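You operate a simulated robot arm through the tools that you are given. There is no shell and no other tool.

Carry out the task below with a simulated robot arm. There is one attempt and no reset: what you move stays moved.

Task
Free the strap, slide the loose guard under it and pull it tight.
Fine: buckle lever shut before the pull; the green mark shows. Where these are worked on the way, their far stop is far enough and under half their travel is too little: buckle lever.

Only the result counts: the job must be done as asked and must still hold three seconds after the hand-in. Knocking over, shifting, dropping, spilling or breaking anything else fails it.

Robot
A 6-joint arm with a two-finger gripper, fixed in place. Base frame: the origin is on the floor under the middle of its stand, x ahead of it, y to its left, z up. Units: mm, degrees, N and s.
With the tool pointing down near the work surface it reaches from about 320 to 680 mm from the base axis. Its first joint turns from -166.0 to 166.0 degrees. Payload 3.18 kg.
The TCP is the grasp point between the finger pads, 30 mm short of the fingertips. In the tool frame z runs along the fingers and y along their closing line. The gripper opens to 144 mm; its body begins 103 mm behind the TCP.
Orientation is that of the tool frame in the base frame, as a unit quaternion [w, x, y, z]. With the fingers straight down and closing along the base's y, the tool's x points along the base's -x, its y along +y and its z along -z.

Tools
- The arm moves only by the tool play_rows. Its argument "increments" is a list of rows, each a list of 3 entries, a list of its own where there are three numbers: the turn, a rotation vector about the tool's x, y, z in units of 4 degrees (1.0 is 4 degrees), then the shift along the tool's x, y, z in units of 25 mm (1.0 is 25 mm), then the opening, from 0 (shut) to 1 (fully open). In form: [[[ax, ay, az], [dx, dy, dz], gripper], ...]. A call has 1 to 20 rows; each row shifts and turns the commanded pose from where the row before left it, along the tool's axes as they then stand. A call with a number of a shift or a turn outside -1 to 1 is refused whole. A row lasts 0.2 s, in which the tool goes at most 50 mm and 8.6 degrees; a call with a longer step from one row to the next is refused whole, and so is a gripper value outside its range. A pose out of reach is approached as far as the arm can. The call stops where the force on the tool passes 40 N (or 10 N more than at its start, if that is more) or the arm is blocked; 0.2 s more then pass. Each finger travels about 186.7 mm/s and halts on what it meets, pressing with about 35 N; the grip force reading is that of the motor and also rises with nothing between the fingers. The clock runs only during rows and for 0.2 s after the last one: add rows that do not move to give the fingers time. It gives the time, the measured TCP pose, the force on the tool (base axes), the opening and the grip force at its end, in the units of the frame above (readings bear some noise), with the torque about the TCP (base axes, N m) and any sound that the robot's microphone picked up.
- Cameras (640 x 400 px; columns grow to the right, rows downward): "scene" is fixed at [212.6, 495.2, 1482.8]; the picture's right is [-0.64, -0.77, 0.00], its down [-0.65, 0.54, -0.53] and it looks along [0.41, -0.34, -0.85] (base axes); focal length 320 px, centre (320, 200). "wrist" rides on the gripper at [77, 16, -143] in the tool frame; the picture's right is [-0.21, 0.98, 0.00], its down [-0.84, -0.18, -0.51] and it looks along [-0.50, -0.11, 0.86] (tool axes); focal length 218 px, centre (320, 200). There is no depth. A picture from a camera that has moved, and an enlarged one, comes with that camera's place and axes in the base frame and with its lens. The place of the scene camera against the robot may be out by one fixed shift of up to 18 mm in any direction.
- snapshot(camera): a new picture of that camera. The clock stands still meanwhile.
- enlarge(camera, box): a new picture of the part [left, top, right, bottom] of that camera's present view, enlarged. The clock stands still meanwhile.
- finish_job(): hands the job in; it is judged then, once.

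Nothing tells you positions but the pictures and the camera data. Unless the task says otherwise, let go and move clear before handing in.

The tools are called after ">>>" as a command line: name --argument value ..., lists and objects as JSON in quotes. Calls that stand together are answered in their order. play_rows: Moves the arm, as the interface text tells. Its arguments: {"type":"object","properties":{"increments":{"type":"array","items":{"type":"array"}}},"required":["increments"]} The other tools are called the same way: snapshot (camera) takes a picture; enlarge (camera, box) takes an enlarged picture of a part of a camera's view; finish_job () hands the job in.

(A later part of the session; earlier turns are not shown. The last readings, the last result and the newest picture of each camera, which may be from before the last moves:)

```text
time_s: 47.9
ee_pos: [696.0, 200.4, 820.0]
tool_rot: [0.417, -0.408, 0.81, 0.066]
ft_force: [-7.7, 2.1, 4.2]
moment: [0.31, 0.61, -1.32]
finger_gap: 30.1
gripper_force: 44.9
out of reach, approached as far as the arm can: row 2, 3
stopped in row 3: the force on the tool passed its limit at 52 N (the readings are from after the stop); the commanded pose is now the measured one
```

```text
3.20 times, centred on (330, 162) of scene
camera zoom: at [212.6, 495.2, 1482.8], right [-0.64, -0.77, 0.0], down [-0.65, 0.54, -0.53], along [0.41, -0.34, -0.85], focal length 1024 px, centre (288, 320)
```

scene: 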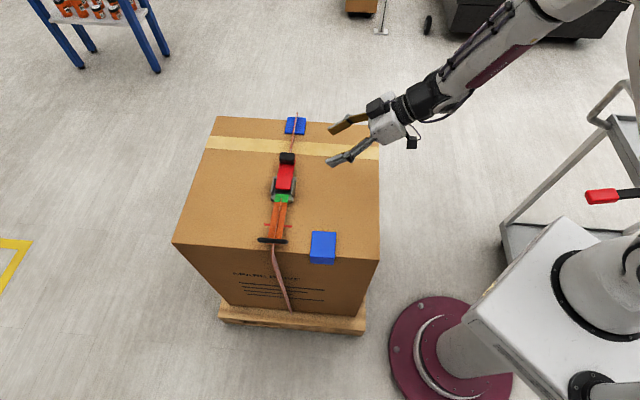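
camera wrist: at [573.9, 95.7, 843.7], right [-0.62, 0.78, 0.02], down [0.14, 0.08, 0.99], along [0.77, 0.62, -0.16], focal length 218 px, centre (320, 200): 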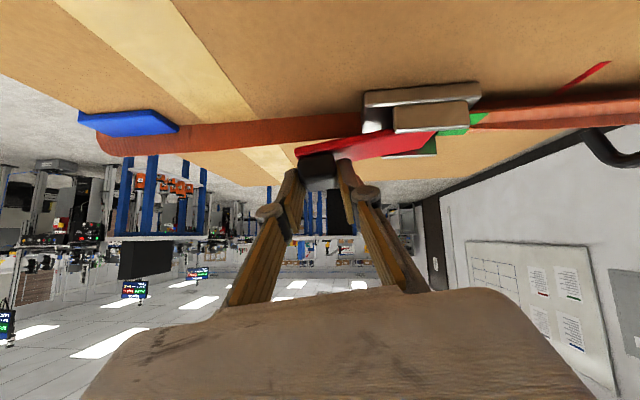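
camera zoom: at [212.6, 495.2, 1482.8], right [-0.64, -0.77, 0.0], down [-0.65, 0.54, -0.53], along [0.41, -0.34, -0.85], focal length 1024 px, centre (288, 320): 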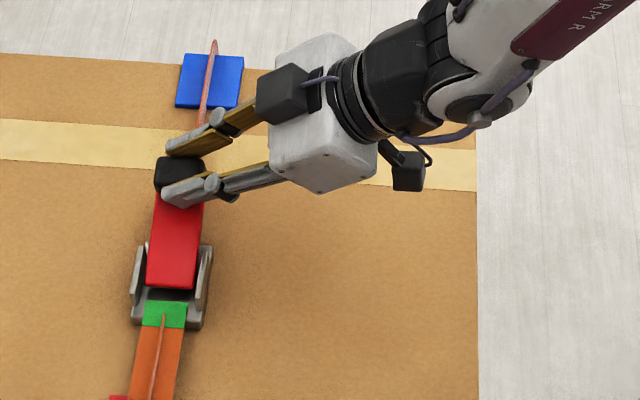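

The wrist is getting near-singular when I roll it, so I'll hold the tool orientation and simply translate along the lever's arc, letting the knob pivot in the grip.

>>> play_rows --increments '[[[0, 0, 0], [-0.139, 0.047, -0.118], 0], [[0, 0, 0], [-0.139, 0.047, -0.118], 0], [[0, 0, 0], [-0.135, 0.066, -0.113], 0], [[0, 0, 0], [-0.135, 0.066, -0.113], 0]]'

>>> snapshot --camera "wrist"

>>> enlarge --camera "scene" --box '[230, 100, 430, 225]'

```text
time_s: 48.9
ee_pos: [689.6, 206.6, 835.7]
tool_rot: [0.416, -0.409, 0.81, 0.064]
ft_force: [5.9, -9.3, -8.5]
moment: [-0.91, -0.72, -0.81]
finger_gap: 32.0
gripper_force: 45.0
```

```text
taken
camera wrist: at [564.8, 106.6, 868.6], right [-0.63, 0.77, -0.08], down [0.08, 0.17, 0.98], along [0.77, 0.61, -0.17], focal length 218 px, centre (320, 200)
```

wrist: 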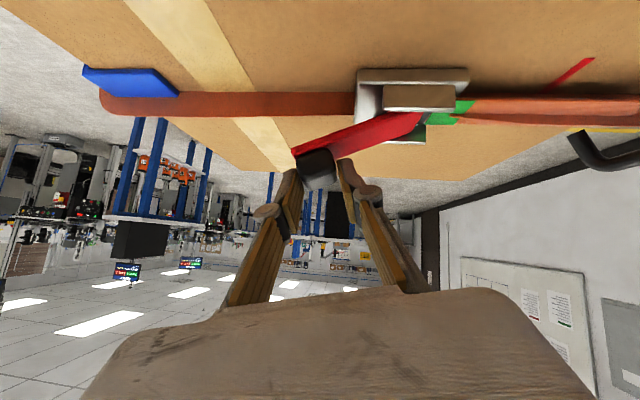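

```text
3.20 times, centred on (330, 162) of scene
camera zoom: at [212.6, 495.2, 1482.8], right [-0.64, -0.77, 0.0], down [-0.65, 0.54, -0.53], along [0.41, -0.34, -0.85], focal length 1024 px, centre (288, 320)
```

zoom: 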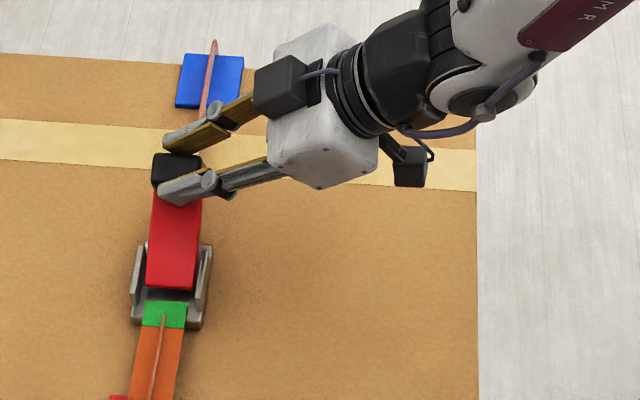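

Lever at roughly 26° and rising with modest force. Continuing along the arc.

>>> play_rows --increments '[[[0, 0, 0], [-0.13, 0.084, -0.108], 0], [[0, 0, 0], [-0.13, 0.084, -0.108], 0], [[0, 0, 0], [-0.123, 0.101, -0.101], 0], [[0, 0, 0], [-0.123, 0.101, -0.101], 0]]'

>>> snapshot --camera "wrist"

>>> enlarge --camera "scene" --box '[230, 100, 430, 225]'

```text
time_s: 49.9
ee_pos: [680.8, 213.1, 851.7]
tool_rot: [0.417, -0.408, 0.81, 0.064]
ft_force: [4.2, -31.0, 9.3]
moment: [-1.5, -0.66, -1.02]
finger_gap: 34.1
gripper_force: 45.1
```

```text
taken
camera wrist: at [556.4, 114.8, 883.5], right [-0.63, 0.77, -0.08], down [0.08, 0.17, 0.98], along [0.77, 0.61, -0.17], focal length 218 px, centre (320, 200)
```

wrist: 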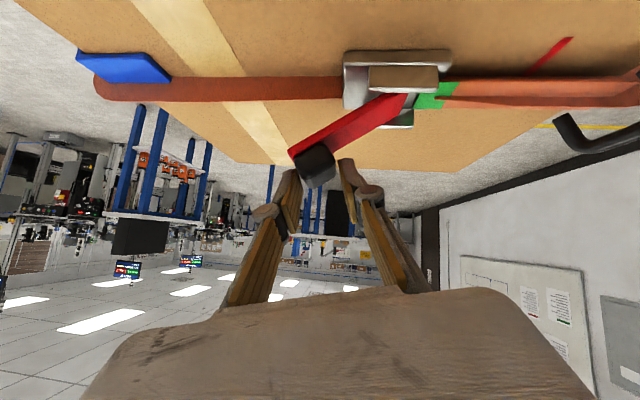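

```text
3.20 times, centred on (330, 162) of scene
camera zoom: at [212.6, 495.2, 1482.8], right [-0.64, -0.77, 0.0], down [-0.65, 0.54, -0.53], along [0.41, -0.34, -0.85], focal length 1024 px, centre (288, 320)
```

zoom: 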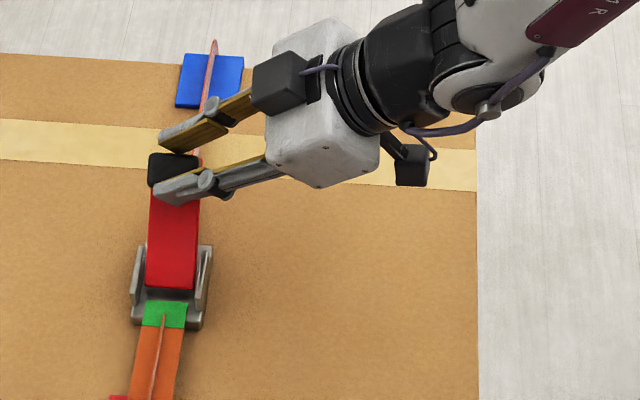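

Force is building radially (about 25 N), so I'm slightly inside the arc; I'll nudge outward and continue in smaller steps.

>>> play_rows --increments '[[[0, 0, 0], [-0.044, -0.148, -0.046], 0], [[0, 0, 0], [0, 0, 0], 0]]'

```text
time_s: 50.5
ee_pos: [682.7, 214.7, 851.8]
tool_rot: [0.416, -0.41, 0.809, 0.065]
ft_force: [-4.9, -19.8, 1.8]
moment: [-0.6, -0.44, -0.42]
finger_gap: 33.7
gripper_force: 45.3
```

>>> play_rows --increments '[[[0, 0, 0], [-0.089, 0.107, -0.124], 0], [[0, 0, 0], [-0.089, 0.107, -0.124], 0], [[0, 0, 0], [0, 0, 0], 0]]'

>>> snapshot --camera "wrist"

```text
time_s: 51.3
ee_pos: [676.0, 219.5, 858.6]
tool_rot: [0.418, -0.409, 0.808, 0.065]
ft_force: [9.5, -3.9, -3.4]
moment: [-0.61, -0.72, -0.14]
finger_gap: 34.5
gripper_force: 45.2
```

```text
taken
camera wrist: at [552.1, 118.8, 891.0], right [-0.63, 0.77, -0.08], down [0.08, 0.17, 0.98], along [0.77, 0.62, -0.17], focal length 218 px, centre (320, 200)
```

wrist: 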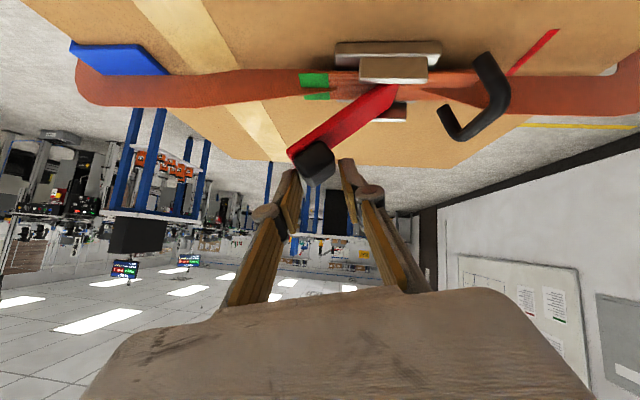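

The strap just let go: the green mark slid through and the black handle moved toward the buckle, so the strap is slack. I'll keep opening the lever toward its far stop; first check the scene.

>>> enlarge --camera "scene" --box '[200, 100, 400, 300]'

>>> enlarge --camera "wrist" --box '[260, 30, 540, 200]'

```text
2.00 times, centred on (300, 200) of scene
camera zoom: at [212.6, 495.2, 1482.8], right [-0.64, -0.77, 0.0], down [-0.65, 0.54, -0.53], along [0.41, -0.34, -0.85], focal length 640 px, centre (360, 200)
```

zoom: 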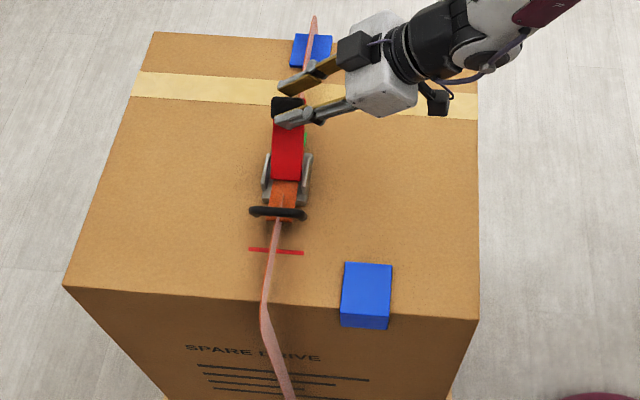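

```text
2.29 times, centred on (400, 115) of wrist
camera zoom: at [552.1, 118.8, 891.0], right [-0.63, 0.77, -0.08], down [0.08, 0.17, 0.98], along [0.77, 0.62, -0.17], focal length 499 px, centre (137, 394)
```

zoom: 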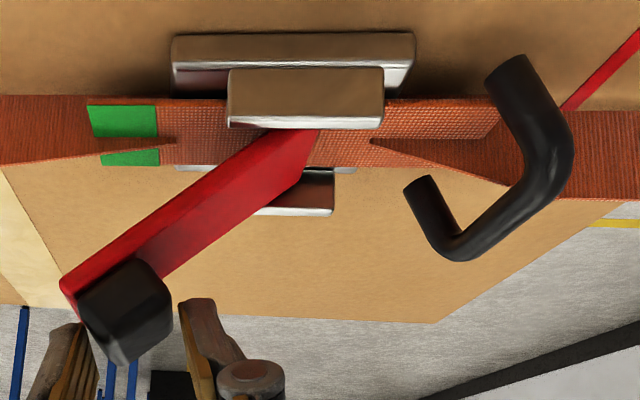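

>>> play_rows --increments '[[[0, 0, 0], [-0.104, 0.126, -0.084], 0], [[0, 0, 0], [-0.104, 0.126, -0.084], 0], [[0, 0, 0], [0, 0, 0], 0]]'

>>> play_rows --increments '[[[0, 0, 0], [-0.094, 0.14, -0.074], 0], [[0, 0, 0], [-0.094, 0.14, -0.074], 0], [[0, 0, 0], [0, 0, 0], 0]]'

>>> snapshot --camera "wrist"

```text
time_s: 52.0
ee_pos: [675.9, 222.1, 871.6]
tool_rot: [0.425, -0.406, 0.806, 0.064]
ft_force: [0.0, -0.6, 0.2]
moment: [0.01, -0.02, -0.01]
finger_gap: 0.0
gripper_force: 30.8
stopped in row 3: the force on the tool passed its limit at 45 N (the readings are from after the stop); the commanded pose is now the measured one
```

```text
time_s: 52.8
ee_pos: [671.0, 229.1, 877.6]
tool_rot: [0.426, -0.405, 0.807, 0.064]
ft_force: [0.8, -1.1, 0.0]
moment: [-0.03, 0.01, -0.02]
finger_gap: 0.3
gripper_force: 30.4
```

```text
taken
camera wrist: at [545.5, 128.7, 906.7], right [-0.63, 0.77, -0.08], down [0.07, 0.16, 0.99], along [0.78, 0.61, -0.15], focal length 218 px, centre (320, 200)
```

wrist: 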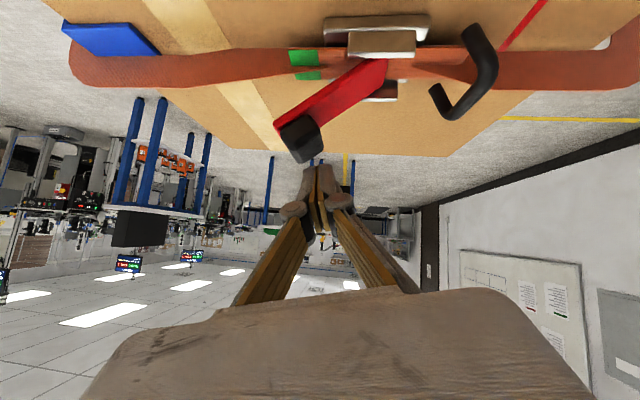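

The fingers slipped off but the lever stays up at about 45°. I'll now use the closed fingers to push it from its underside: back off, drop down on the far side of the lever, then push along the arc.

>>> play_rows --increments '[[[0, 0, 0], [0.515, 0.025, -0.613], 0], [[0, 0, 0], [0.515, 0.025, -0.613], 0], [[0, 0, 0], [0.515, 0.025, -0.613], 0], [[0, 0, 0], [0.62, -0.17, 0.514], 0], [[0, 0, 0], [0.62, -0.17, 0.514], 0], [[0, 0, 0], [0.62, -0.17, 0.514], 0], [[0, 0, 0], [0.62, -0.17, 0.514], 0]]'

>>> snapshot --camera "wrist"

>>> enlarge --camera "scene" --box '[200, 100, 400, 300]'

```text
time_s: 54.4
ee_pos: [683.7, 153.1, 829.5]
tool_rot: [0.423, -0.405, 0.808, 0.066]
ft_force: [-0.1, -0.1, -0.5]
moment: [0.04, 0.03, 0.0]
finger_gap: 0.0
gripper_force: 31.3
out of reach, approached as far as the arm can: row 2, 3, 4, 5, 6, 7
```

```text
taken
camera wrist: at [559.6, 52.3, 859.7], right [-0.63, 0.77, -0.08], down [0.07, 0.16, 0.98], along [0.77, 0.62, -0.15], focal length 218 px, centre (320, 200)
```

wrist: 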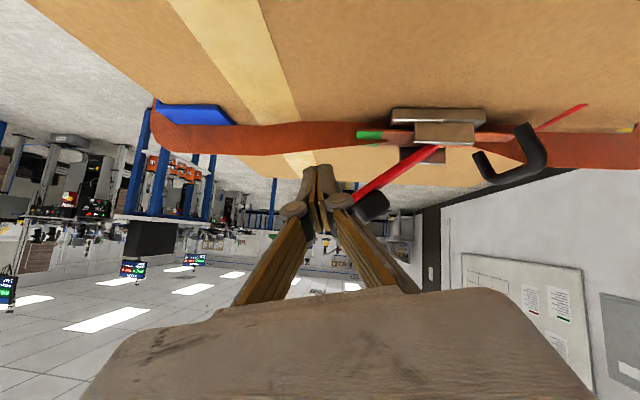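

```text
2.00 times, centred on (300, 200) of scene
camera zoom: at [212.6, 495.2, 1482.8], right [-0.64, -0.77, 0.0], down [-0.65, 0.54, -0.53], along [0.41, -0.34, -0.85], focal length 640 px, centre (360, 200)
```

zoom: 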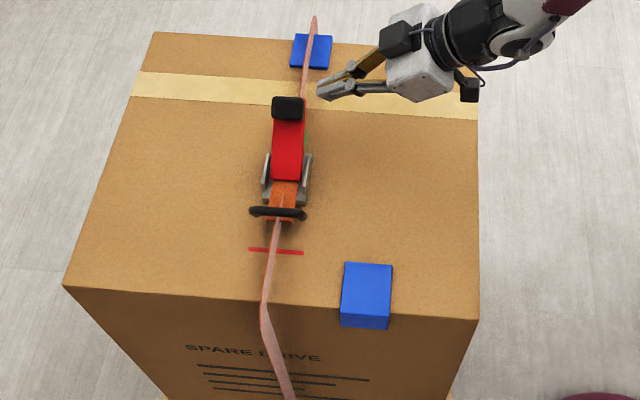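

The arm balks when the tool axis nearly lines up with the forearm. I'll yaw the tool about vertical by ~35° so the fingers point more toward +y, which keeps well clear of that.

>>> play_rows --increments '[[[-0.72, -0.236, -0.613], [-0.1, 0, -0.1], 0], [[-0.72, -0.236, -0.613], [-0.1, 0, -0.1], 0], [[-0.72, -0.236, -0.613], [-0.1, 0, -0.1], 0], [[-0.72, -0.236, -0.613], [-0.1, 0, -0.1], 0], [[-0.72, -0.236, -0.613], [0, 0, 0], 0], [[-0.72, -0.236, -0.613], [0, 0, 0], 0], [[-0.72, -0.236, -0.613], [0, 0, 0], 0], [[-0.72, -0.236, -0.613], [0, 0, 0], 0], [[-0.72, -0.236, -0.613], [0, 0, 0], 0]]'

>>> snapshot --camera "wrist"

>>> enlarge --camera "scene" --box '[200, 100, 400, 300]'

```text
time_s: 56.4
ee_pos: [681.5, 153.7, 844.0]
tool_rot: [0.386, -0.629, 0.648, 0.188]
ft_force: [-0.7, 0.1, -0.1]
moment: [0.04, 0.01, -0.01]
finger_gap: 0.0
gripper_force: 31.1
```

```text
taken
camera wrist: at [635.1, -0.1, 872.9], right [-0.96, 0.27, -0.08], down [-0.04, 0.17, 0.98], along [0.28, 0.95, -0.15], focal length 218 px, centre (320, 200)
```

wrist: 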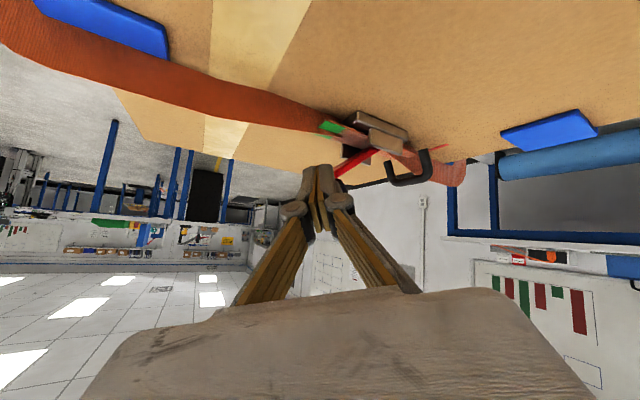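

```text
2.00 times, centred on (300, 200) of scene
camera zoom: at [212.6, 495.2, 1482.8], right [-0.64, -0.77, 0.0], down [-0.65, 0.54, -0.53], along [0.41, -0.34, -0.85], focal length 640 px, centre (360, 200)
```

zoom: 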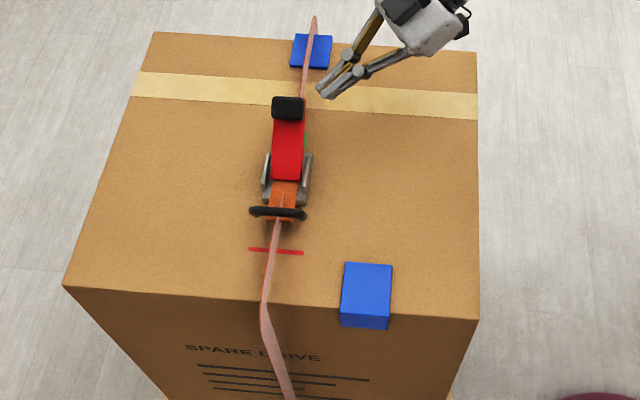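

>>> play_rows --increments '[[[0, 0, 0], [0.361, 0.38, 0.299], 0], [[0, 0, 0], [0.361, 0.38, 0.299], 0], [[0, 0, 0], [0.361, 0.38, 0.299], 0]]'

>>> snapshot --camera "wrist"

>>> enlarge --camera "scene" --box '[240, 100, 400, 220]'

```text
time_s: 57.2
ee_pos: [662.2, 157.1, 802.1]
tool_rot: [0.387, -0.629, 0.648, 0.188]
ft_force: [0.3, 0.2, -0.4]
moment: [-0.06, -0.03, 0.01]
finger_gap: 0.1
gripper_force: 30.8
```

```text
taken
camera wrist: at [616.4, 2.9, 832.4], right [-0.96, 0.27, -0.08], down [-0.04, 0.17, 0.98], along [0.28, 0.95, -0.15], focal length 218 px, centre (320, 200)
```

wrist: 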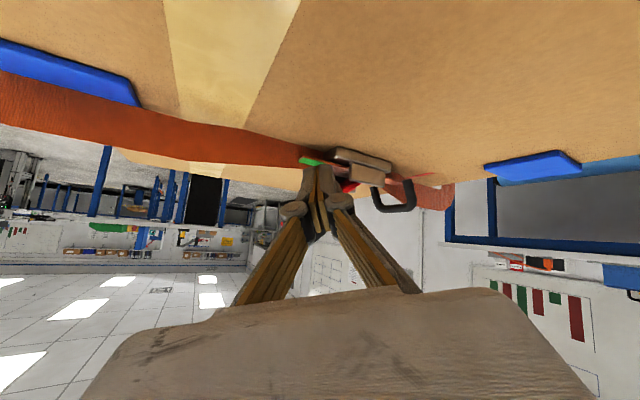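

```text
3.33 times, centred on (320, 160) of scene
camera zoom: at [212.6, 495.2, 1482.8], right [-0.64, -0.77, 0.0], down [-0.65, 0.54, -0.53], along [0.41, -0.34, -0.85], focal length 1067 px, centre (320, 333)
```

zoom: 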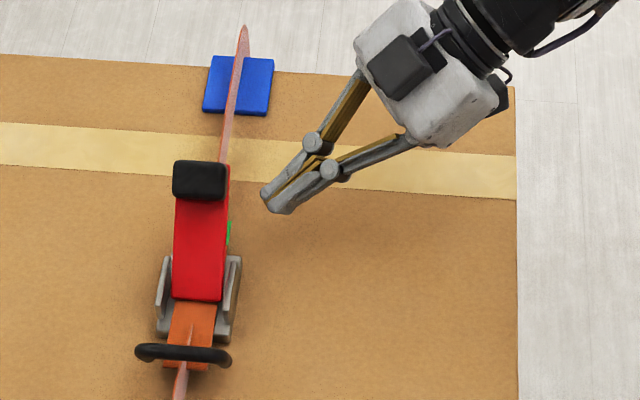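

Tip is at the right height beside the lever. Advancing under the raised lever along (1,1).

>>> play_rows --increments '[[[0, 0, 0], [-0.219, -0.31, 0.375], 0], [[0, 0, 0], [-0.219, -0.31, 0.375], 0], [[0, 0, 0], [-0.219, -0.31, 0.375], 0]]'

>>> snapshot --camera "wrist"

>>> enlarge --camera "scene" --box '[240, 100, 400, 220]'

```text
time_s: 58.0
ee_pos: [689.9, 184.9, 803.0]
tool_rot: [0.387, -0.629, 0.647, 0.188]
ft_force: [0.1, -1.3, 0.8]
moment: [-0.03, -0.04, -0.03]
finger_gap: 0.0
gripper_force: 30.7
```

```text
taken
camera wrist: at [644.5, 31.8, 832.4], right [-0.96, 0.27, -0.08], down [-0.04, 0.17, 0.98], along [0.28, 0.95, -0.15], focal length 218 px, centre (320, 200)
```

wrist: 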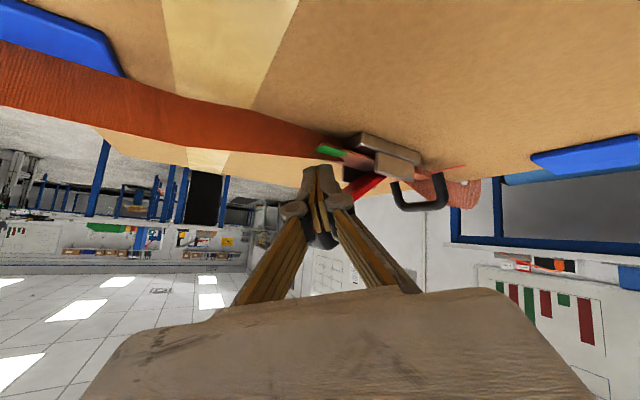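

```text
3.33 times, centred on (320, 160) of scene
camera zoom: at [212.6, 495.2, 1482.8], right [-0.64, -0.77, 0.0], down [-0.65, 0.54, -0.53], along [0.41, -0.34, -0.85], focal length 1067 px, centre (320, 333)
```

zoom: 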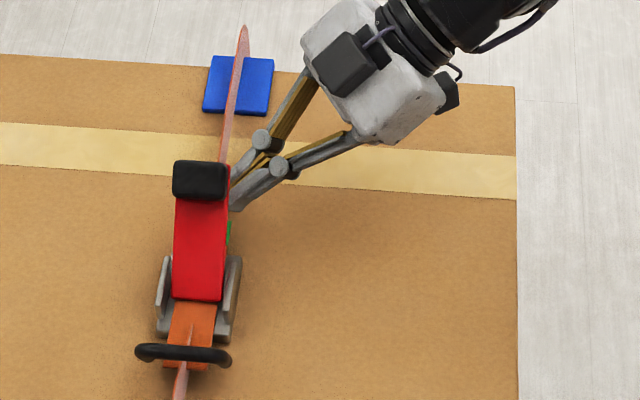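

The fingertips are under the lever with no contact force. Pushing it up along the arc.

>>> play_rows --increments '[[[0, 0, 0], [-0.313, 0.028, -0.159], 0], [[0, 0, 0], [-0.318, 0.058, -0.138], 0], [[0, 0, 0], [-0.321, 0.087, -0.116], 0], [[0, 0, 0], [-0.32, 0.115, -0.092], 0], [[0, 0, 0], [-0.315, 0.142, -0.067], 0], [[0, 0, 0], [-0.308, 0.167, -0.041], 0]]'

>>> snapshot --camera "wrist"

>>> enlarge --camera "scene" --box '[240, 100, 400, 220]'

```text
time_s: 59.4
ee_pos: [668.8, 205.2, 843.9]
tool_rot: [0.386, -0.629, 0.648, 0.188]
ft_force: [5.6, -3.1, -5.0]
moment: [-0.18, -0.05, -0.14]
finger_gap: 0.1
gripper_force: 30.9
```

```text
taken
camera wrist: at [622.5, 52.6, 873.3], right [-0.96, 0.28, -0.08], down [-0.04, 0.17, 0.98], along [0.29, 0.95, -0.15], focal length 218 px, centre (320, 200)
```

wrist: 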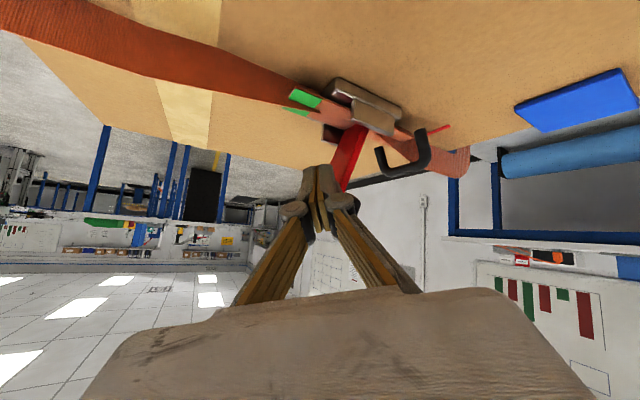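

```text
3.33 times, centred on (320, 160) of scene
camera zoom: at [212.6, 495.2, 1482.8], right [-0.64, -0.77, 0.0], down [-0.65, 0.54, -0.53], along [0.41, -0.34, -0.85], focal length 1067 px, centre (320, 333)
```

zoom: 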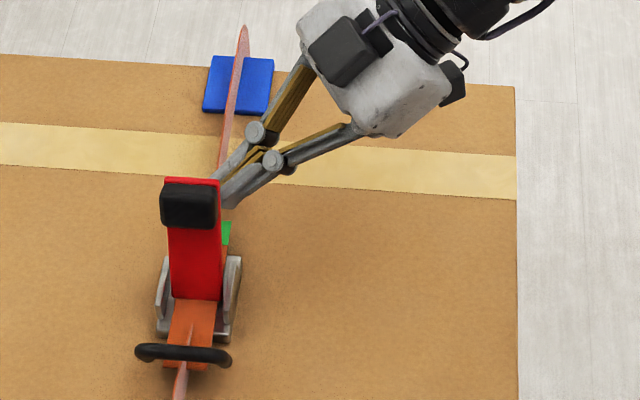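

The lever is following, about 70° up. Continuing toward the far stop.

>>> play_rows --increments '[[[0, 0, 0], [-0.296, 0.19, -0.015], 0], [[0, 0, 0], [-0.281, 0.212, 0.011], 0], [[0, 0, 0], [-0.263, 0.231, 0.038], 0], [[0, 0, 0], [-0.242, 0.247, 0.063], 0]]'

>>> snapshot --camera "wrist"

>>> enlarge --camera "scene" --box '[240, 100, 400, 220]'

```text
time_s: 59.8
ee_pos: [668.4, 206.3, 843.9]
tool_rot: [0.385, -0.627, 0.653, 0.18]
ft_force: [4.8, -4.2, -2.9]
moment: [-0.13, -0.06, -0.14]
finger_gap: 0.0
gripper_force: 30.9
stopped in row 2: the force on the tool passed its limit at 48 N (the readings are from after the stop); the commanded pose is now the measured one
```

```text
taken
camera wrist: at [619.5, 52.7, 875.4], right [-0.95, 0.29, -0.09], down [-0.04, 0.18, 0.98], along [0.3, 0.94, -0.16], focal length 218 px, centre (320, 200)
```

wrist: 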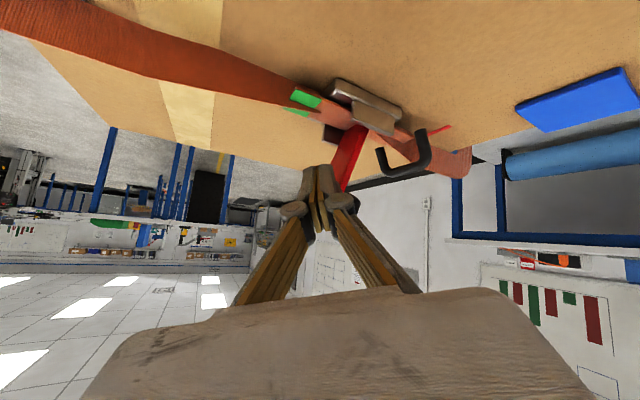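

```text
3.33 times, centred on (320, 160) of scene
camera zoom: at [212.6, 495.2, 1482.8], right [-0.64, -0.77, 0.0], down [-0.65, 0.54, -0.53], along [0.41, -0.34, -0.85], focal length 1067 px, centre (320, 333)
```

zoom: 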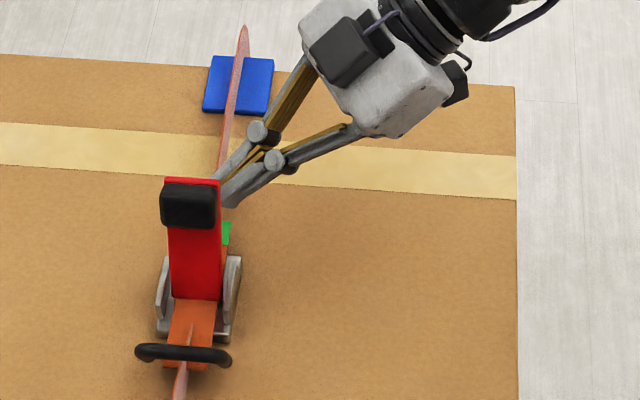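

The force spike marks the lever's far stop. I'll withdraw the fingers gently, back off and rise, then look at everything.

>>> play_rows --increments '[[[0, 0, 0], [0.172, -0.248, -0.105], 0], [[0, 0, 0], [0.086, -0.124, -0.053], 0], [[0, 0, 0], [0.328, 0.465, -0.561], 0], [[0, 0, 0], [0.328, 0.465, -0.561], 0], [[0, 0, 0], [0.328, 0.465, -0.561], 0], [[0, 0, 0], [-0.59, -0.194, -0.505], 0], [[0, 0, 0], [-0.59, -0.194, -0.505], 0], [[0, 0, 0], [-0.59, -0.194, -0.505], 0], [[0, 0, 0], [-0.59, -0.194, -0.505], 0]]'

>>> snapshot --camera "wrist"

>>> enlarge --camera "scene" --box '[220, 120, 360, 220]'

>>> enlarge --camera "scene" --box '[220, 190, 380, 310]'

```text
time_s: 61.8
ee_pos: [631.8, 156.5, 925.5]
tool_rot: [0.386, -0.627, 0.652, 0.182]
ft_force: [-0.8, 0.0, 0.0]
moment: [-0.03, -0.01, -0.01]
finger_gap: 0.2
gripper_force: 30.7
```

```text
taken
camera wrist: at [584.6, 3.9, 956.7], right [-0.95, 0.29, -0.09], down [-0.04, 0.18, 0.98], along [0.3, 0.94, -0.16], focal length 218 px, centre (320, 200)
```

wrist: 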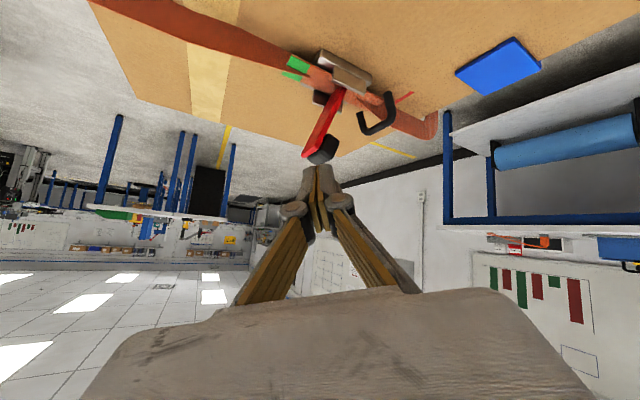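

```text
4.00 times, centred on (290, 170) of scene
camera zoom: at [212.6, 495.2, 1482.8], right [-0.64, -0.77, 0.0], down [-0.65, 0.54, -0.53], along [0.41, -0.34, -0.85], focal length 1280 px, centre (440, 320)
```

zoom: 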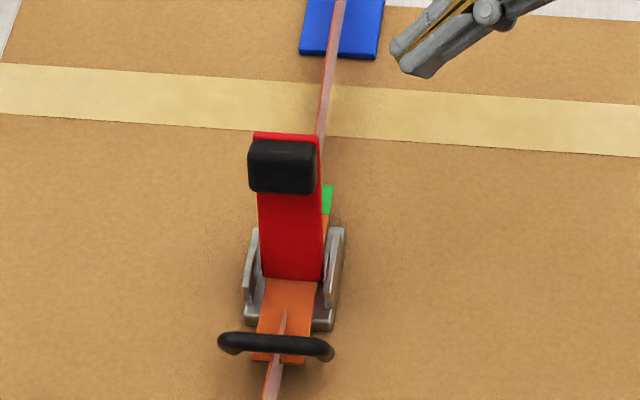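

```text
3.33 times, centred on (300, 250) of scene
camera zoom: at [212.6, 495.2, 1482.8], right [-0.64, -0.77, 0.0], down [-0.65, 0.54, -0.53], along [0.41, -0.34, -0.85], focal length 1067 px, centre (387, 33)
```

zoom: 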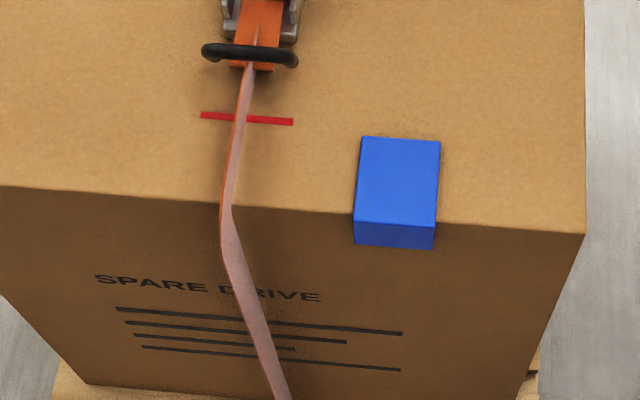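

The lever rests at its far stop (about 70°), the strap is slack. Next is the loose guard at about p=523 along the edge, which must slide ~120 mm along (1,1). I'll back away and turn the tool straight down with the fingers spread along the strap direction.

>>> play_rows --increments '[[[0, 0, 0], [0.504, 0.688, -0.846], 0], [[0, 0, 0], [0.504, 0.688, -0.846], 0], [[0, 0, 0], [0.504, 0.688, -0.846], 0], [[0, 0, 0], [0.504, 0.688, -0.846], 0], [[0, 0, 0], [0.504, 0.688, -0.846], 0]]'

>>> play_rows --increments '[[[0.036, 0.759, 0.587], [0, 0, 0], 0.3], [[0.036, 0.759, 0.587], [0, 0, 0], 0.3], [[0.036, 0.759, 0.587], [0, 0, 0], 0.3], [[0.036, 0.759, 0.587], [0, 0, 0], 0.3], [[0.036, 0.759, 0.587], [0, 0, 0], 0.3], [[0.036, 0.759, 0.587], [0, 0, 0], 0.3], [[0.036, 0.759, 0.587], [0, 0, 0], 0.3], [[0.036, 0.759, 0.587], [0, 0, 0], 0.3], [[0.036, 0.759, 0.587], [0, 0, 0], 0.3], [[0.036, 0.759, 0.587], [0, 0, 0], 0.3], [[0.036, 0.759, 0.587], [0, 0, 0], 0.3], [[0.036, 0.759, 0.587], [0, 0, 0], 0.3], [[0.036, 0.759, 0.587], [0, 0, 0], 0.3], [[0.036, 0.759, 0.587], [0, 0, 0], 0.3], [[0.036, 0.759, 0.587], [0, 0, 0], 0.3], [[0.036, 0.759, 0.587], [0, 0, 0], 0.3], [[0.036, 0.759, 0.587], [0, 0, 0], 0.3]]'

>>> snapshot --camera "wrist"

>>> snapshot --camera "scene"

```text
time_s: 63.0
ee_pos: [524.6, 53.3, 924.5]
tool_rot: [0.385, -0.627, 0.653, 0.179]
ft_force: [-0.7, -0.2, -0.2]
moment: [-0.02, 0.0, -0.01]
finger_gap: 0.0
gripper_force: 30.7
```

```text
time_s: 66.6
ee_pos: [527.9, 52.5, 925.6]
tool_rot: [-0.002, -0.382, 0.924, 0.0]
ft_force: [-0.3, 0.1, -1.1]
moment: [0.01, -0.01, 0.0]
finger_gap: 43.4
gripper_force: 0.0
```

```text
taken
camera wrist: at [462.2, 8.2, 1068.2], right [-0.54, 0.84, 0.0], down [0.73, 0.47, 0.5], along [0.42, 0.27, -0.86], focal length 218 px, centre (320, 200)
```

wrist: 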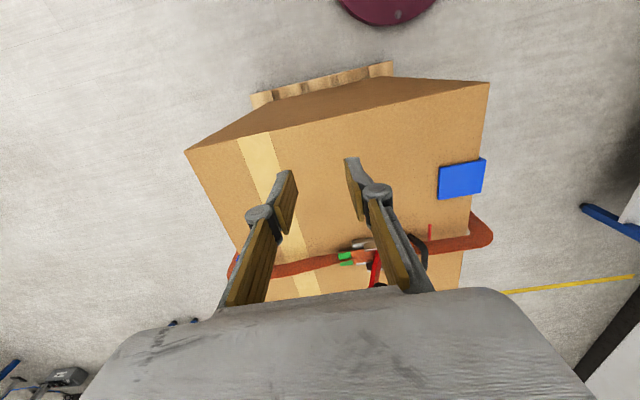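

```text
taken
```

scene: 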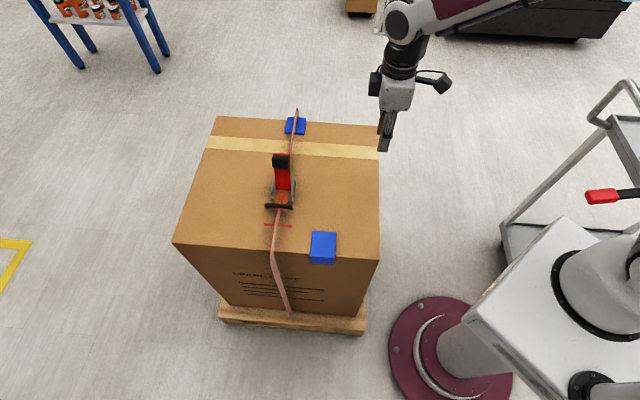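

>>> enlarge --camera "wrist" --box '[380, 70, 540, 290]'

```text
1.82 times, centred on (460, 180) of wrist
camera zoom: at [462.2, 8.2, 1068.2], right [-0.54, 0.84, 0.0], down [0.73, 0.47, 0.5], along [0.42, 0.27, -0.86], focal length 397 px, centre (66, 236)
```

zoom: 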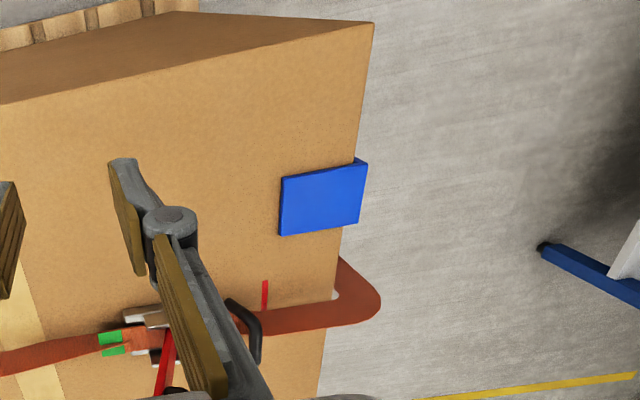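

The guard sits at p 497–554, f 104–172 (edge near f=108) and the strap crosses at p≈646, so it must move about +120 mm. I'll go to a point behind it with the fingers spread 36 mm and descend.

>>> play_rows --increments '[[[0, 0, 0], [-0.273, 0.97, 0], 0.25], [[0, 0, 0], [-0.273, 0.97, 0], 0.25], [[0, 0, 0], [-0.273, 0.97, 0], 0.25], [[0, 0, 0], [-0.273, 0.97, 0], 0.25], [[0, 0, 0], [-0.273, 0.97, 0], 0.25], [[0, 0, 0], [-0.273, 0.97, 0], 0.25], [[0, 0, 0], [-0.273, 0.97, 0], 0.25], [[0, 0, 0], [-0.273, 0.97, 0], 0.25], [[0, 0, 0], [0, 0, 0.9], 0.25], [[0, 0, 0], [0, 0, 0.9], 0.25], [[0, 0, 0], [0, 0, 0.9], 0.25], [[0, 0, 0], [0, 0, 0.9], 0.25]]'

>>> snapshot --camera "wrist"

>>> enlarge --camera "scene" --box '[240, 150, 400, 290]'

```text
time_s: 69.2
ee_pos: [427.5, 225.4, 834.5]
tool_rot: [-0.002, -0.383, 0.924, 0.0]
ft_force: [-0.4, 0.2, -0.3]
moment: [0.01, -0.01, -0.01]
finger_gap: 36.2
gripper_force: 0.2
```

```text
taken
camera wrist: at [363.0, 183.2, 978.0], right [-0.54, 0.84, 0.0], down [0.72, 0.47, 0.5], along [0.42, 0.28, -0.86], focal length 218 px, centre (320, 200)
```

wrist: 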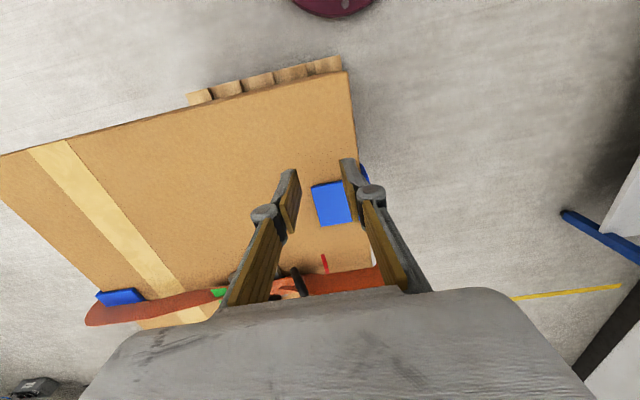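

```text
2.86 times, centred on (320, 220) of scene
camera zoom: at [212.6, 495.2, 1482.8], right [-0.64, -0.77, 0.0], down [-0.65, 0.54, -0.53], along [0.41, -0.34, -0.85], focal length 915 px, centre (320, 143)
```

zoom: 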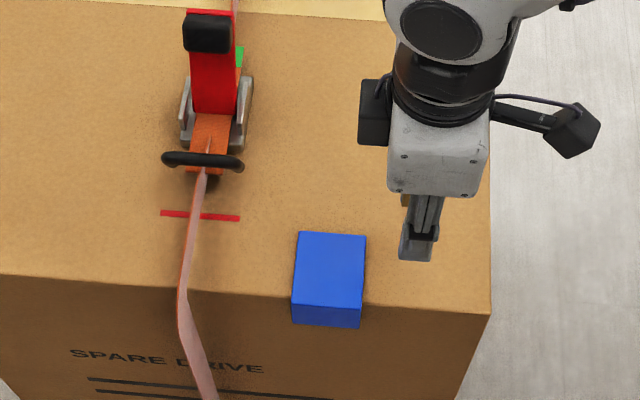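

I'll shift the fingers to f≈130 (the guard's middle) and descend to just above the box top, then feel for contact in small steps.

>>> play_rows --increments '[[[0, 0, 0], [0, 0.5, 0.5], 0.25], [[0, 0, 0], [0, 0, 0.6], 0.25], [[0, 0, 0], [0, 0, 0.5], 0.25], [[0, 0, 0], [0, 0, 0.3], 0.25]]'

>>> play_rows --increments '[[[0, 0, 0], [0, 0, 0.06], 0.25], [[0, 0, 0], [0, 0, 0.06], 0.25]]'

>>> enlarge --camera "scene" --box '[280, 180, 400, 285]'

>>> snapshot --camera "wrist"

```text
time_s: 70.2
ee_pos: [419.5, 234.2, 786.7]
tool_rot: [-0.002, -0.383, 0.924, 0.0]
ft_force: [-0.8, 0.3, 0.7]
moment: [0.0, -0.01, -0.03]
finger_gap: 35.9
gripper_force: 0.1
```

```text
time_s: 70.8
ee_pos: [418.1, 235.5, 785.3]
tool_rot: [-0.002, -0.383, 0.924, 0.001]
ft_force: [0.3, 0.1, 0.2]
moment: [0.03, 0.01, -0.03]
finger_gap: 35.9
gripper_force: 0.1
```

```text
3.81 times, centred on (340, 232) of scene
camera zoom: at [212.6, 495.2, 1482.8], right [-0.64, -0.77, 0.0], down [-0.65, 0.54, -0.53], along [0.41, -0.34, -0.85], focal length 1219 px, centre (244, 76)
```

zoom: 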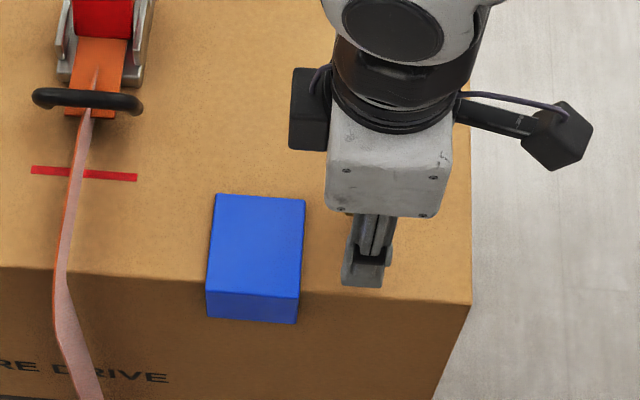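

```text
taken
camera wrist: at [354.2, 192.4, 927.4], right [-0.54, 0.84, 0.0], down [0.72, 0.47, 0.5], along [0.42, 0.28, -0.86], focal length 218 px, centre (320, 200)
```

wrist: 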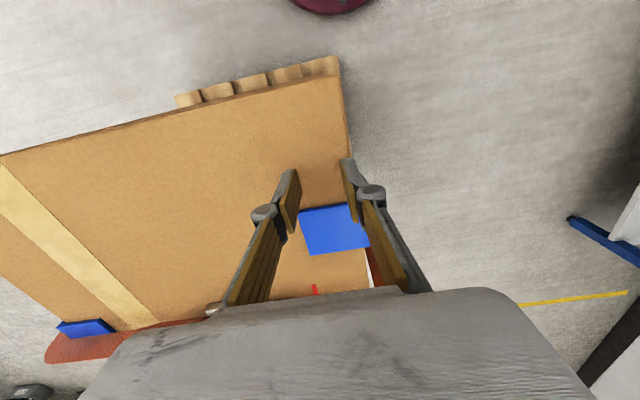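

>>> play_rows --increments '[[[0, 0, 0], [0, 0, 0.06], 0.25], [[0, 0, 0], [0, 0, 0.06], 0.25], [[0, 0, 0], [0, 0, 0], 0.25]]'

>>> play_rows --increments '[[[0, 0, 0], [0, 0, 0.05], 0.25], [[0, 0, 0], [0, 0, 0], 0.25]]'

```text
time_s: 71.6
ee_pos: [419.5, 235.4, 782.6]
tool_rot: [-0.002, -0.383, 0.924, 0.001]
ft_force: [-0.7, -0.4, 0.2]
moment: [0.02, -0.02, 0.0]
finger_gap: 36.0
gripper_force: 0.0
```

```text
time_s: 72.2
ee_pos: [420.1, 235.4, 780.2]
tool_rot: [-0.002, -0.383, 0.924, 0.0]
ft_force: [0.0, -0.2, 0.1]
moment: [0.04, 0.0, -0.05]
finger_gap: 36.2
gripper_force: 0.0
```

>>> play_rows --increments '[[[0, 0, 0], [0, 0, 0.04], 0.25], [[0, 0, 0], [0, 0, 0], 0.25]]'

>>> play_rows --increments '[[[0, 0, 0], [0, 0, 0.04], 0.25], [[0, 0, 0], [0, 0, 0], 0.25]]'

```text
time_s: 72.8
ee_pos: [419.0, 235.2, 778.4]
tool_rot: [-0.002, -0.383, 0.924, 0.001]
ft_force: [0.5, -0.6, -0.3]
moment: [0.04, -0.04, 0.01]
finger_gap: 35.8
gripper_force: 0.1
```

```text
time_s: 73.4
ee_pos: [418.5, 236.1, 778.4]
tool_rot: [-0.002, -0.383, 0.924, 0.0]
ft_force: [0.4, 0.1, 0.1]
moment: [0.0, 0.03, 0.0]
finger_gap: 36.0
gripper_force: 0.1
```

>>> play_rows --increments '[[[0, 0, 0], [0, 0, 0.04], 0.25], [[0, 0, 0], [0, 0, 0.04], 0.25], [[0, 0, 0], [0, 0, 0], 0.25]]'

>>> enlarge --camera "wrist" --box '[240, 140, 400, 290]'

```text
time_s: 74.2
ee_pos: [419.0, 235.1, 775.1]
tool_rot: [-0.001, -0.383, 0.924, 0.001]
ft_force: [0.3, -0.5, -0.3]
moment: [0.0, -0.02, -0.01]
finger_gap: 36.2
gripper_force: 0.0
```

```text
2.67 times, centred on (320, 215) of wrist
camera zoom: at [354.4, 192.1, 919.4], right [-0.54, 0.84, 0.0], down [0.72, 0.47, 0.5], along [0.42, 0.28, -0.86], focal length 582 px, centre (320, 160)
```

zoom: 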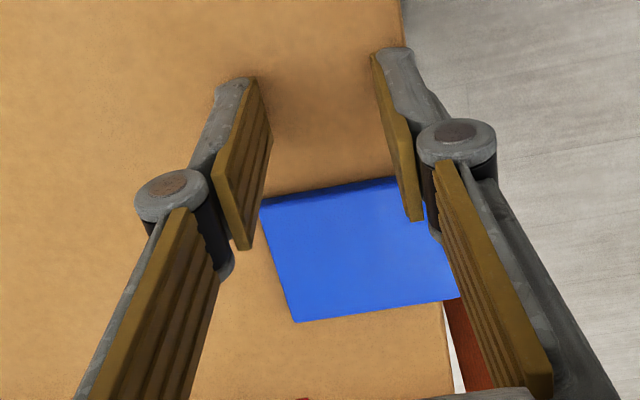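

>>> play_rows --increments '[[[0, 0, 0], [0, 0, 0.04], 0.25], [[0, 0, 0], [0, 0, 0.04], 0.25], [[0, 0, 0], [0, 0, 0], 0.25]]'

>>> play_rows --increments '[[[0, 0, 0], [0, 0, 0.04], 0.25], [[0, 0, 0], [0, 0, 0.04], 0.25], [[0, 0, 0], [0, 0, 0], 0.25]]'

```text
time_s: 75.0
ee_pos: [419.2, 234.9, 774.6]
tool_rot: [-0.002, -0.383, 0.924, 0.0]
ft_force: [0.0, -0.2, 0.6]
moment: [0.01, 0.01, -0.01]
finger_gap: 36.0
gripper_force: 0.0
```

```text
time_s: 75.8
ee_pos: [418.1, 235.2, 771.8]
tool_rot: [-0.002, -0.383, 0.924, 0.0]
ft_force: [0.1, 0.0, -0.5]
moment: [-0.03, -0.05, 0.0]
finger_gap: 35.6
gripper_force: 0.1
```

>>> play_rows --increments '[[[0, 0, 0], [0, 0, 0.05], 0.25], [[0, 0, 0], [0, 0, 0.05], 0.25], [[0, 0, 0], [0, 0, 0.05], 0.25], [[0, 0, 0], [0, 0, 0], 0.25]]'

>>> enlarge --camera "scene" --box '[300, 210, 380, 275]'

>>> enlarge --camera "wrist" --box '[260, 140, 380, 240]'

```text
time_s: 76.8
ee_pos: [418.8, 234.5, 770.1]
tool_rot: [-0.002, -0.383, 0.924, 0.001]
ft_force: [-3.0, -3.6, 15.6]
moment: [-0.17, -0.07, -0.05]
finger_gap: 35.9
gripper_force: 0.1
```

```text
6.15 times, centred on (340, 242) of scene
camera zoom: at [212.6, 495.2, 1482.8], right [-0.64, -0.77, 0.0], down [-0.65, 0.54, -0.53], along [0.41, -0.34, -0.85], focal length 1970 px, centre (197, -62)
```

zoom: 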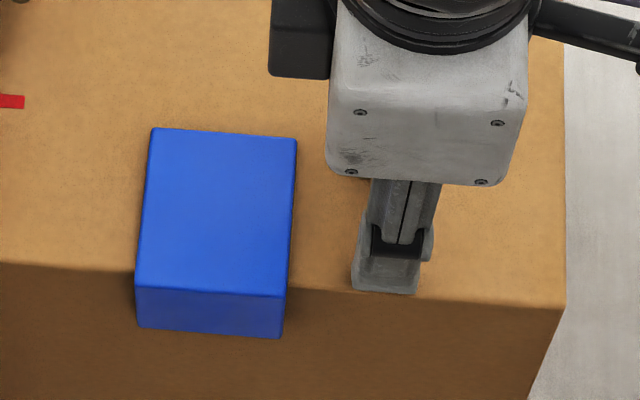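

```text
4.00 times, centred on (320, 190) of wrist
camera zoom: at [354.3, 191.9, 912.6], right [-0.54, 0.84, 0.0], down [0.72, 0.47, 0.51], along [0.42, 0.28, -0.86], focal length 873 px, centre (320, 240)
```

zoom: 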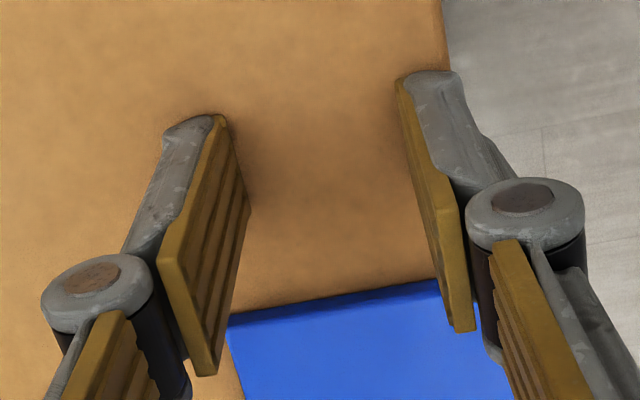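

Contact with the box top at tip z≈740. I'll lift 2 mm and then slide along the edge direction toward the guard, checking contact.

>>> play_rows --increments '[[[0, 0, 0], [0, 0, -0.1], 0.25], [[0, 0, 0], [-0.4, 0, 0], 0.25], [[0, 0, 0], [-0.4, 0, 0], 0.25], [[0, 0, 0], [0, 0, 0], 0.25]]'

>>> enlarge --camera "wrist" --box '[260, 140, 380, 240]'

>>> enlarge --camera "scene" --box '[300, 210, 380, 275]'

```text
time_s: 77.8
ee_pos: [431.1, 250.6, 771.0]
tool_rot: [-0.001, -0.382, 0.924, -0.001]
ft_force: [0.4, -0.7, 0.3]
moment: [-0.01, 0.01, 0.03]
finger_gap: 35.7
gripper_force: 0.1
```

```text
4.00 times, centred on (320, 190) of wrist
camera zoom: at [368.5, 206.8, 914.4], right [-0.54, 0.84, 0.0], down [0.72, 0.47, 0.5], along [0.42, 0.28, -0.86], focal length 873 px, centre (320, 240)
```

zoom: 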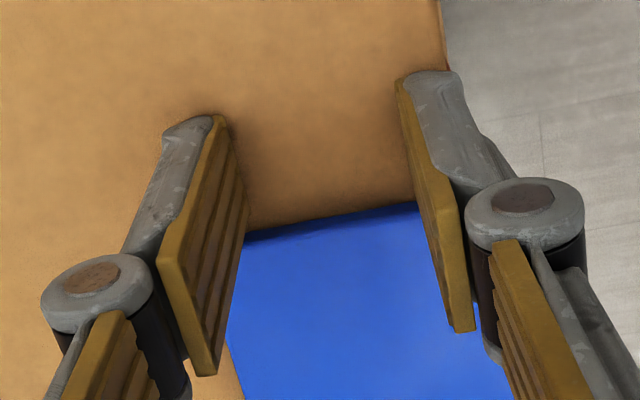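

```text
6.15 times, centred on (340, 242) of scene
camera zoom: at [212.6, 495.2, 1482.8], right [-0.64, -0.77, 0.0], down [-0.65, 0.54, -0.53], along [0.41, -0.34, -0.85], focal length 1970 px, centre (197, -62)
```

zoom: 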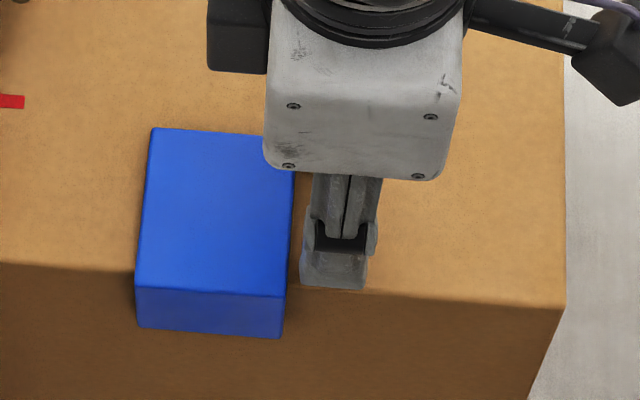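

About 4 mm to go until contact. I'll lift a millimetre more and push 60 mm along the edge slowly.

>>> play_rows --increments '[[[0, 0, 0], [0, 0, -0.03], 0.25], [[0, 0, 0], [-0.2, 0, 0], 0.25], [[0, 0, 0], [-0.2, 0, 0], 0.25], [[0, 0, 0], [-0.2, 0, 0], 0.25], [[0, 0, 0], [-0.2, 0, 0], 0.25], [[0, 0, 0], [-0.2, 0, 0], 0.25], [[0, 0, 0], [-0.2, 0, 0], 0.25], [[0, 0, 0], [0, 0, 0], 0.25]]'

>>> enlarge --camera "wrist" --box '[240, 140, 400, 290]'

>>> enlarge --camera "scene" --box '[250, 190, 370, 285]'

```text
time_s: 79.6
ee_pos: [453.7, 271.7, 773.1]
tool_rot: [-0.001, -0.382, 0.924, 0.001]
ft_force: [-1.1, -0.3, -0.8]
moment: [0.0, -0.01, 0.01]
finger_gap: 35.9
gripper_force: 0.0
```

```text
2.67 times, centred on (320, 215) of wrist
camera zoom: at [389.5, 227.4, 915.3], right [-0.54, 0.84, 0.0], down [0.72, 0.47, 0.5], along [0.42, 0.28, -0.86], focal length 582 px, centre (320, 160)
```

zoom: 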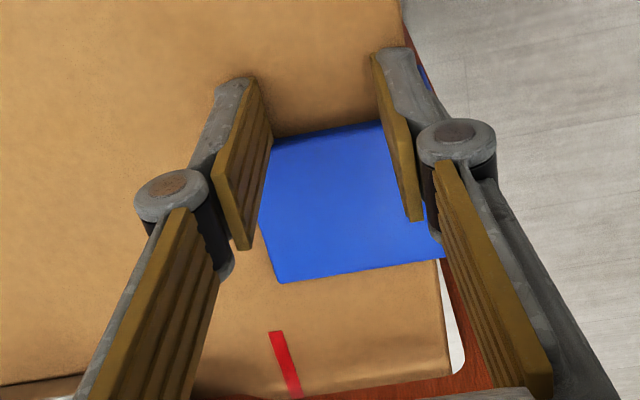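

```text
4.21 times, centred on (310, 238) of scene
camera zoom: at [212.6, 495.2, 1482.8], right [-0.64, -0.77, 0.0], down [-0.65, 0.54, -0.53], along [0.41, -0.34, -0.85], focal length 1348 px, centre (362, 42)
```

zoom: 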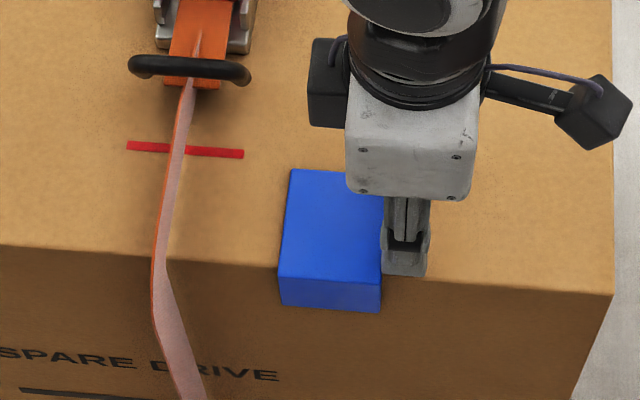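

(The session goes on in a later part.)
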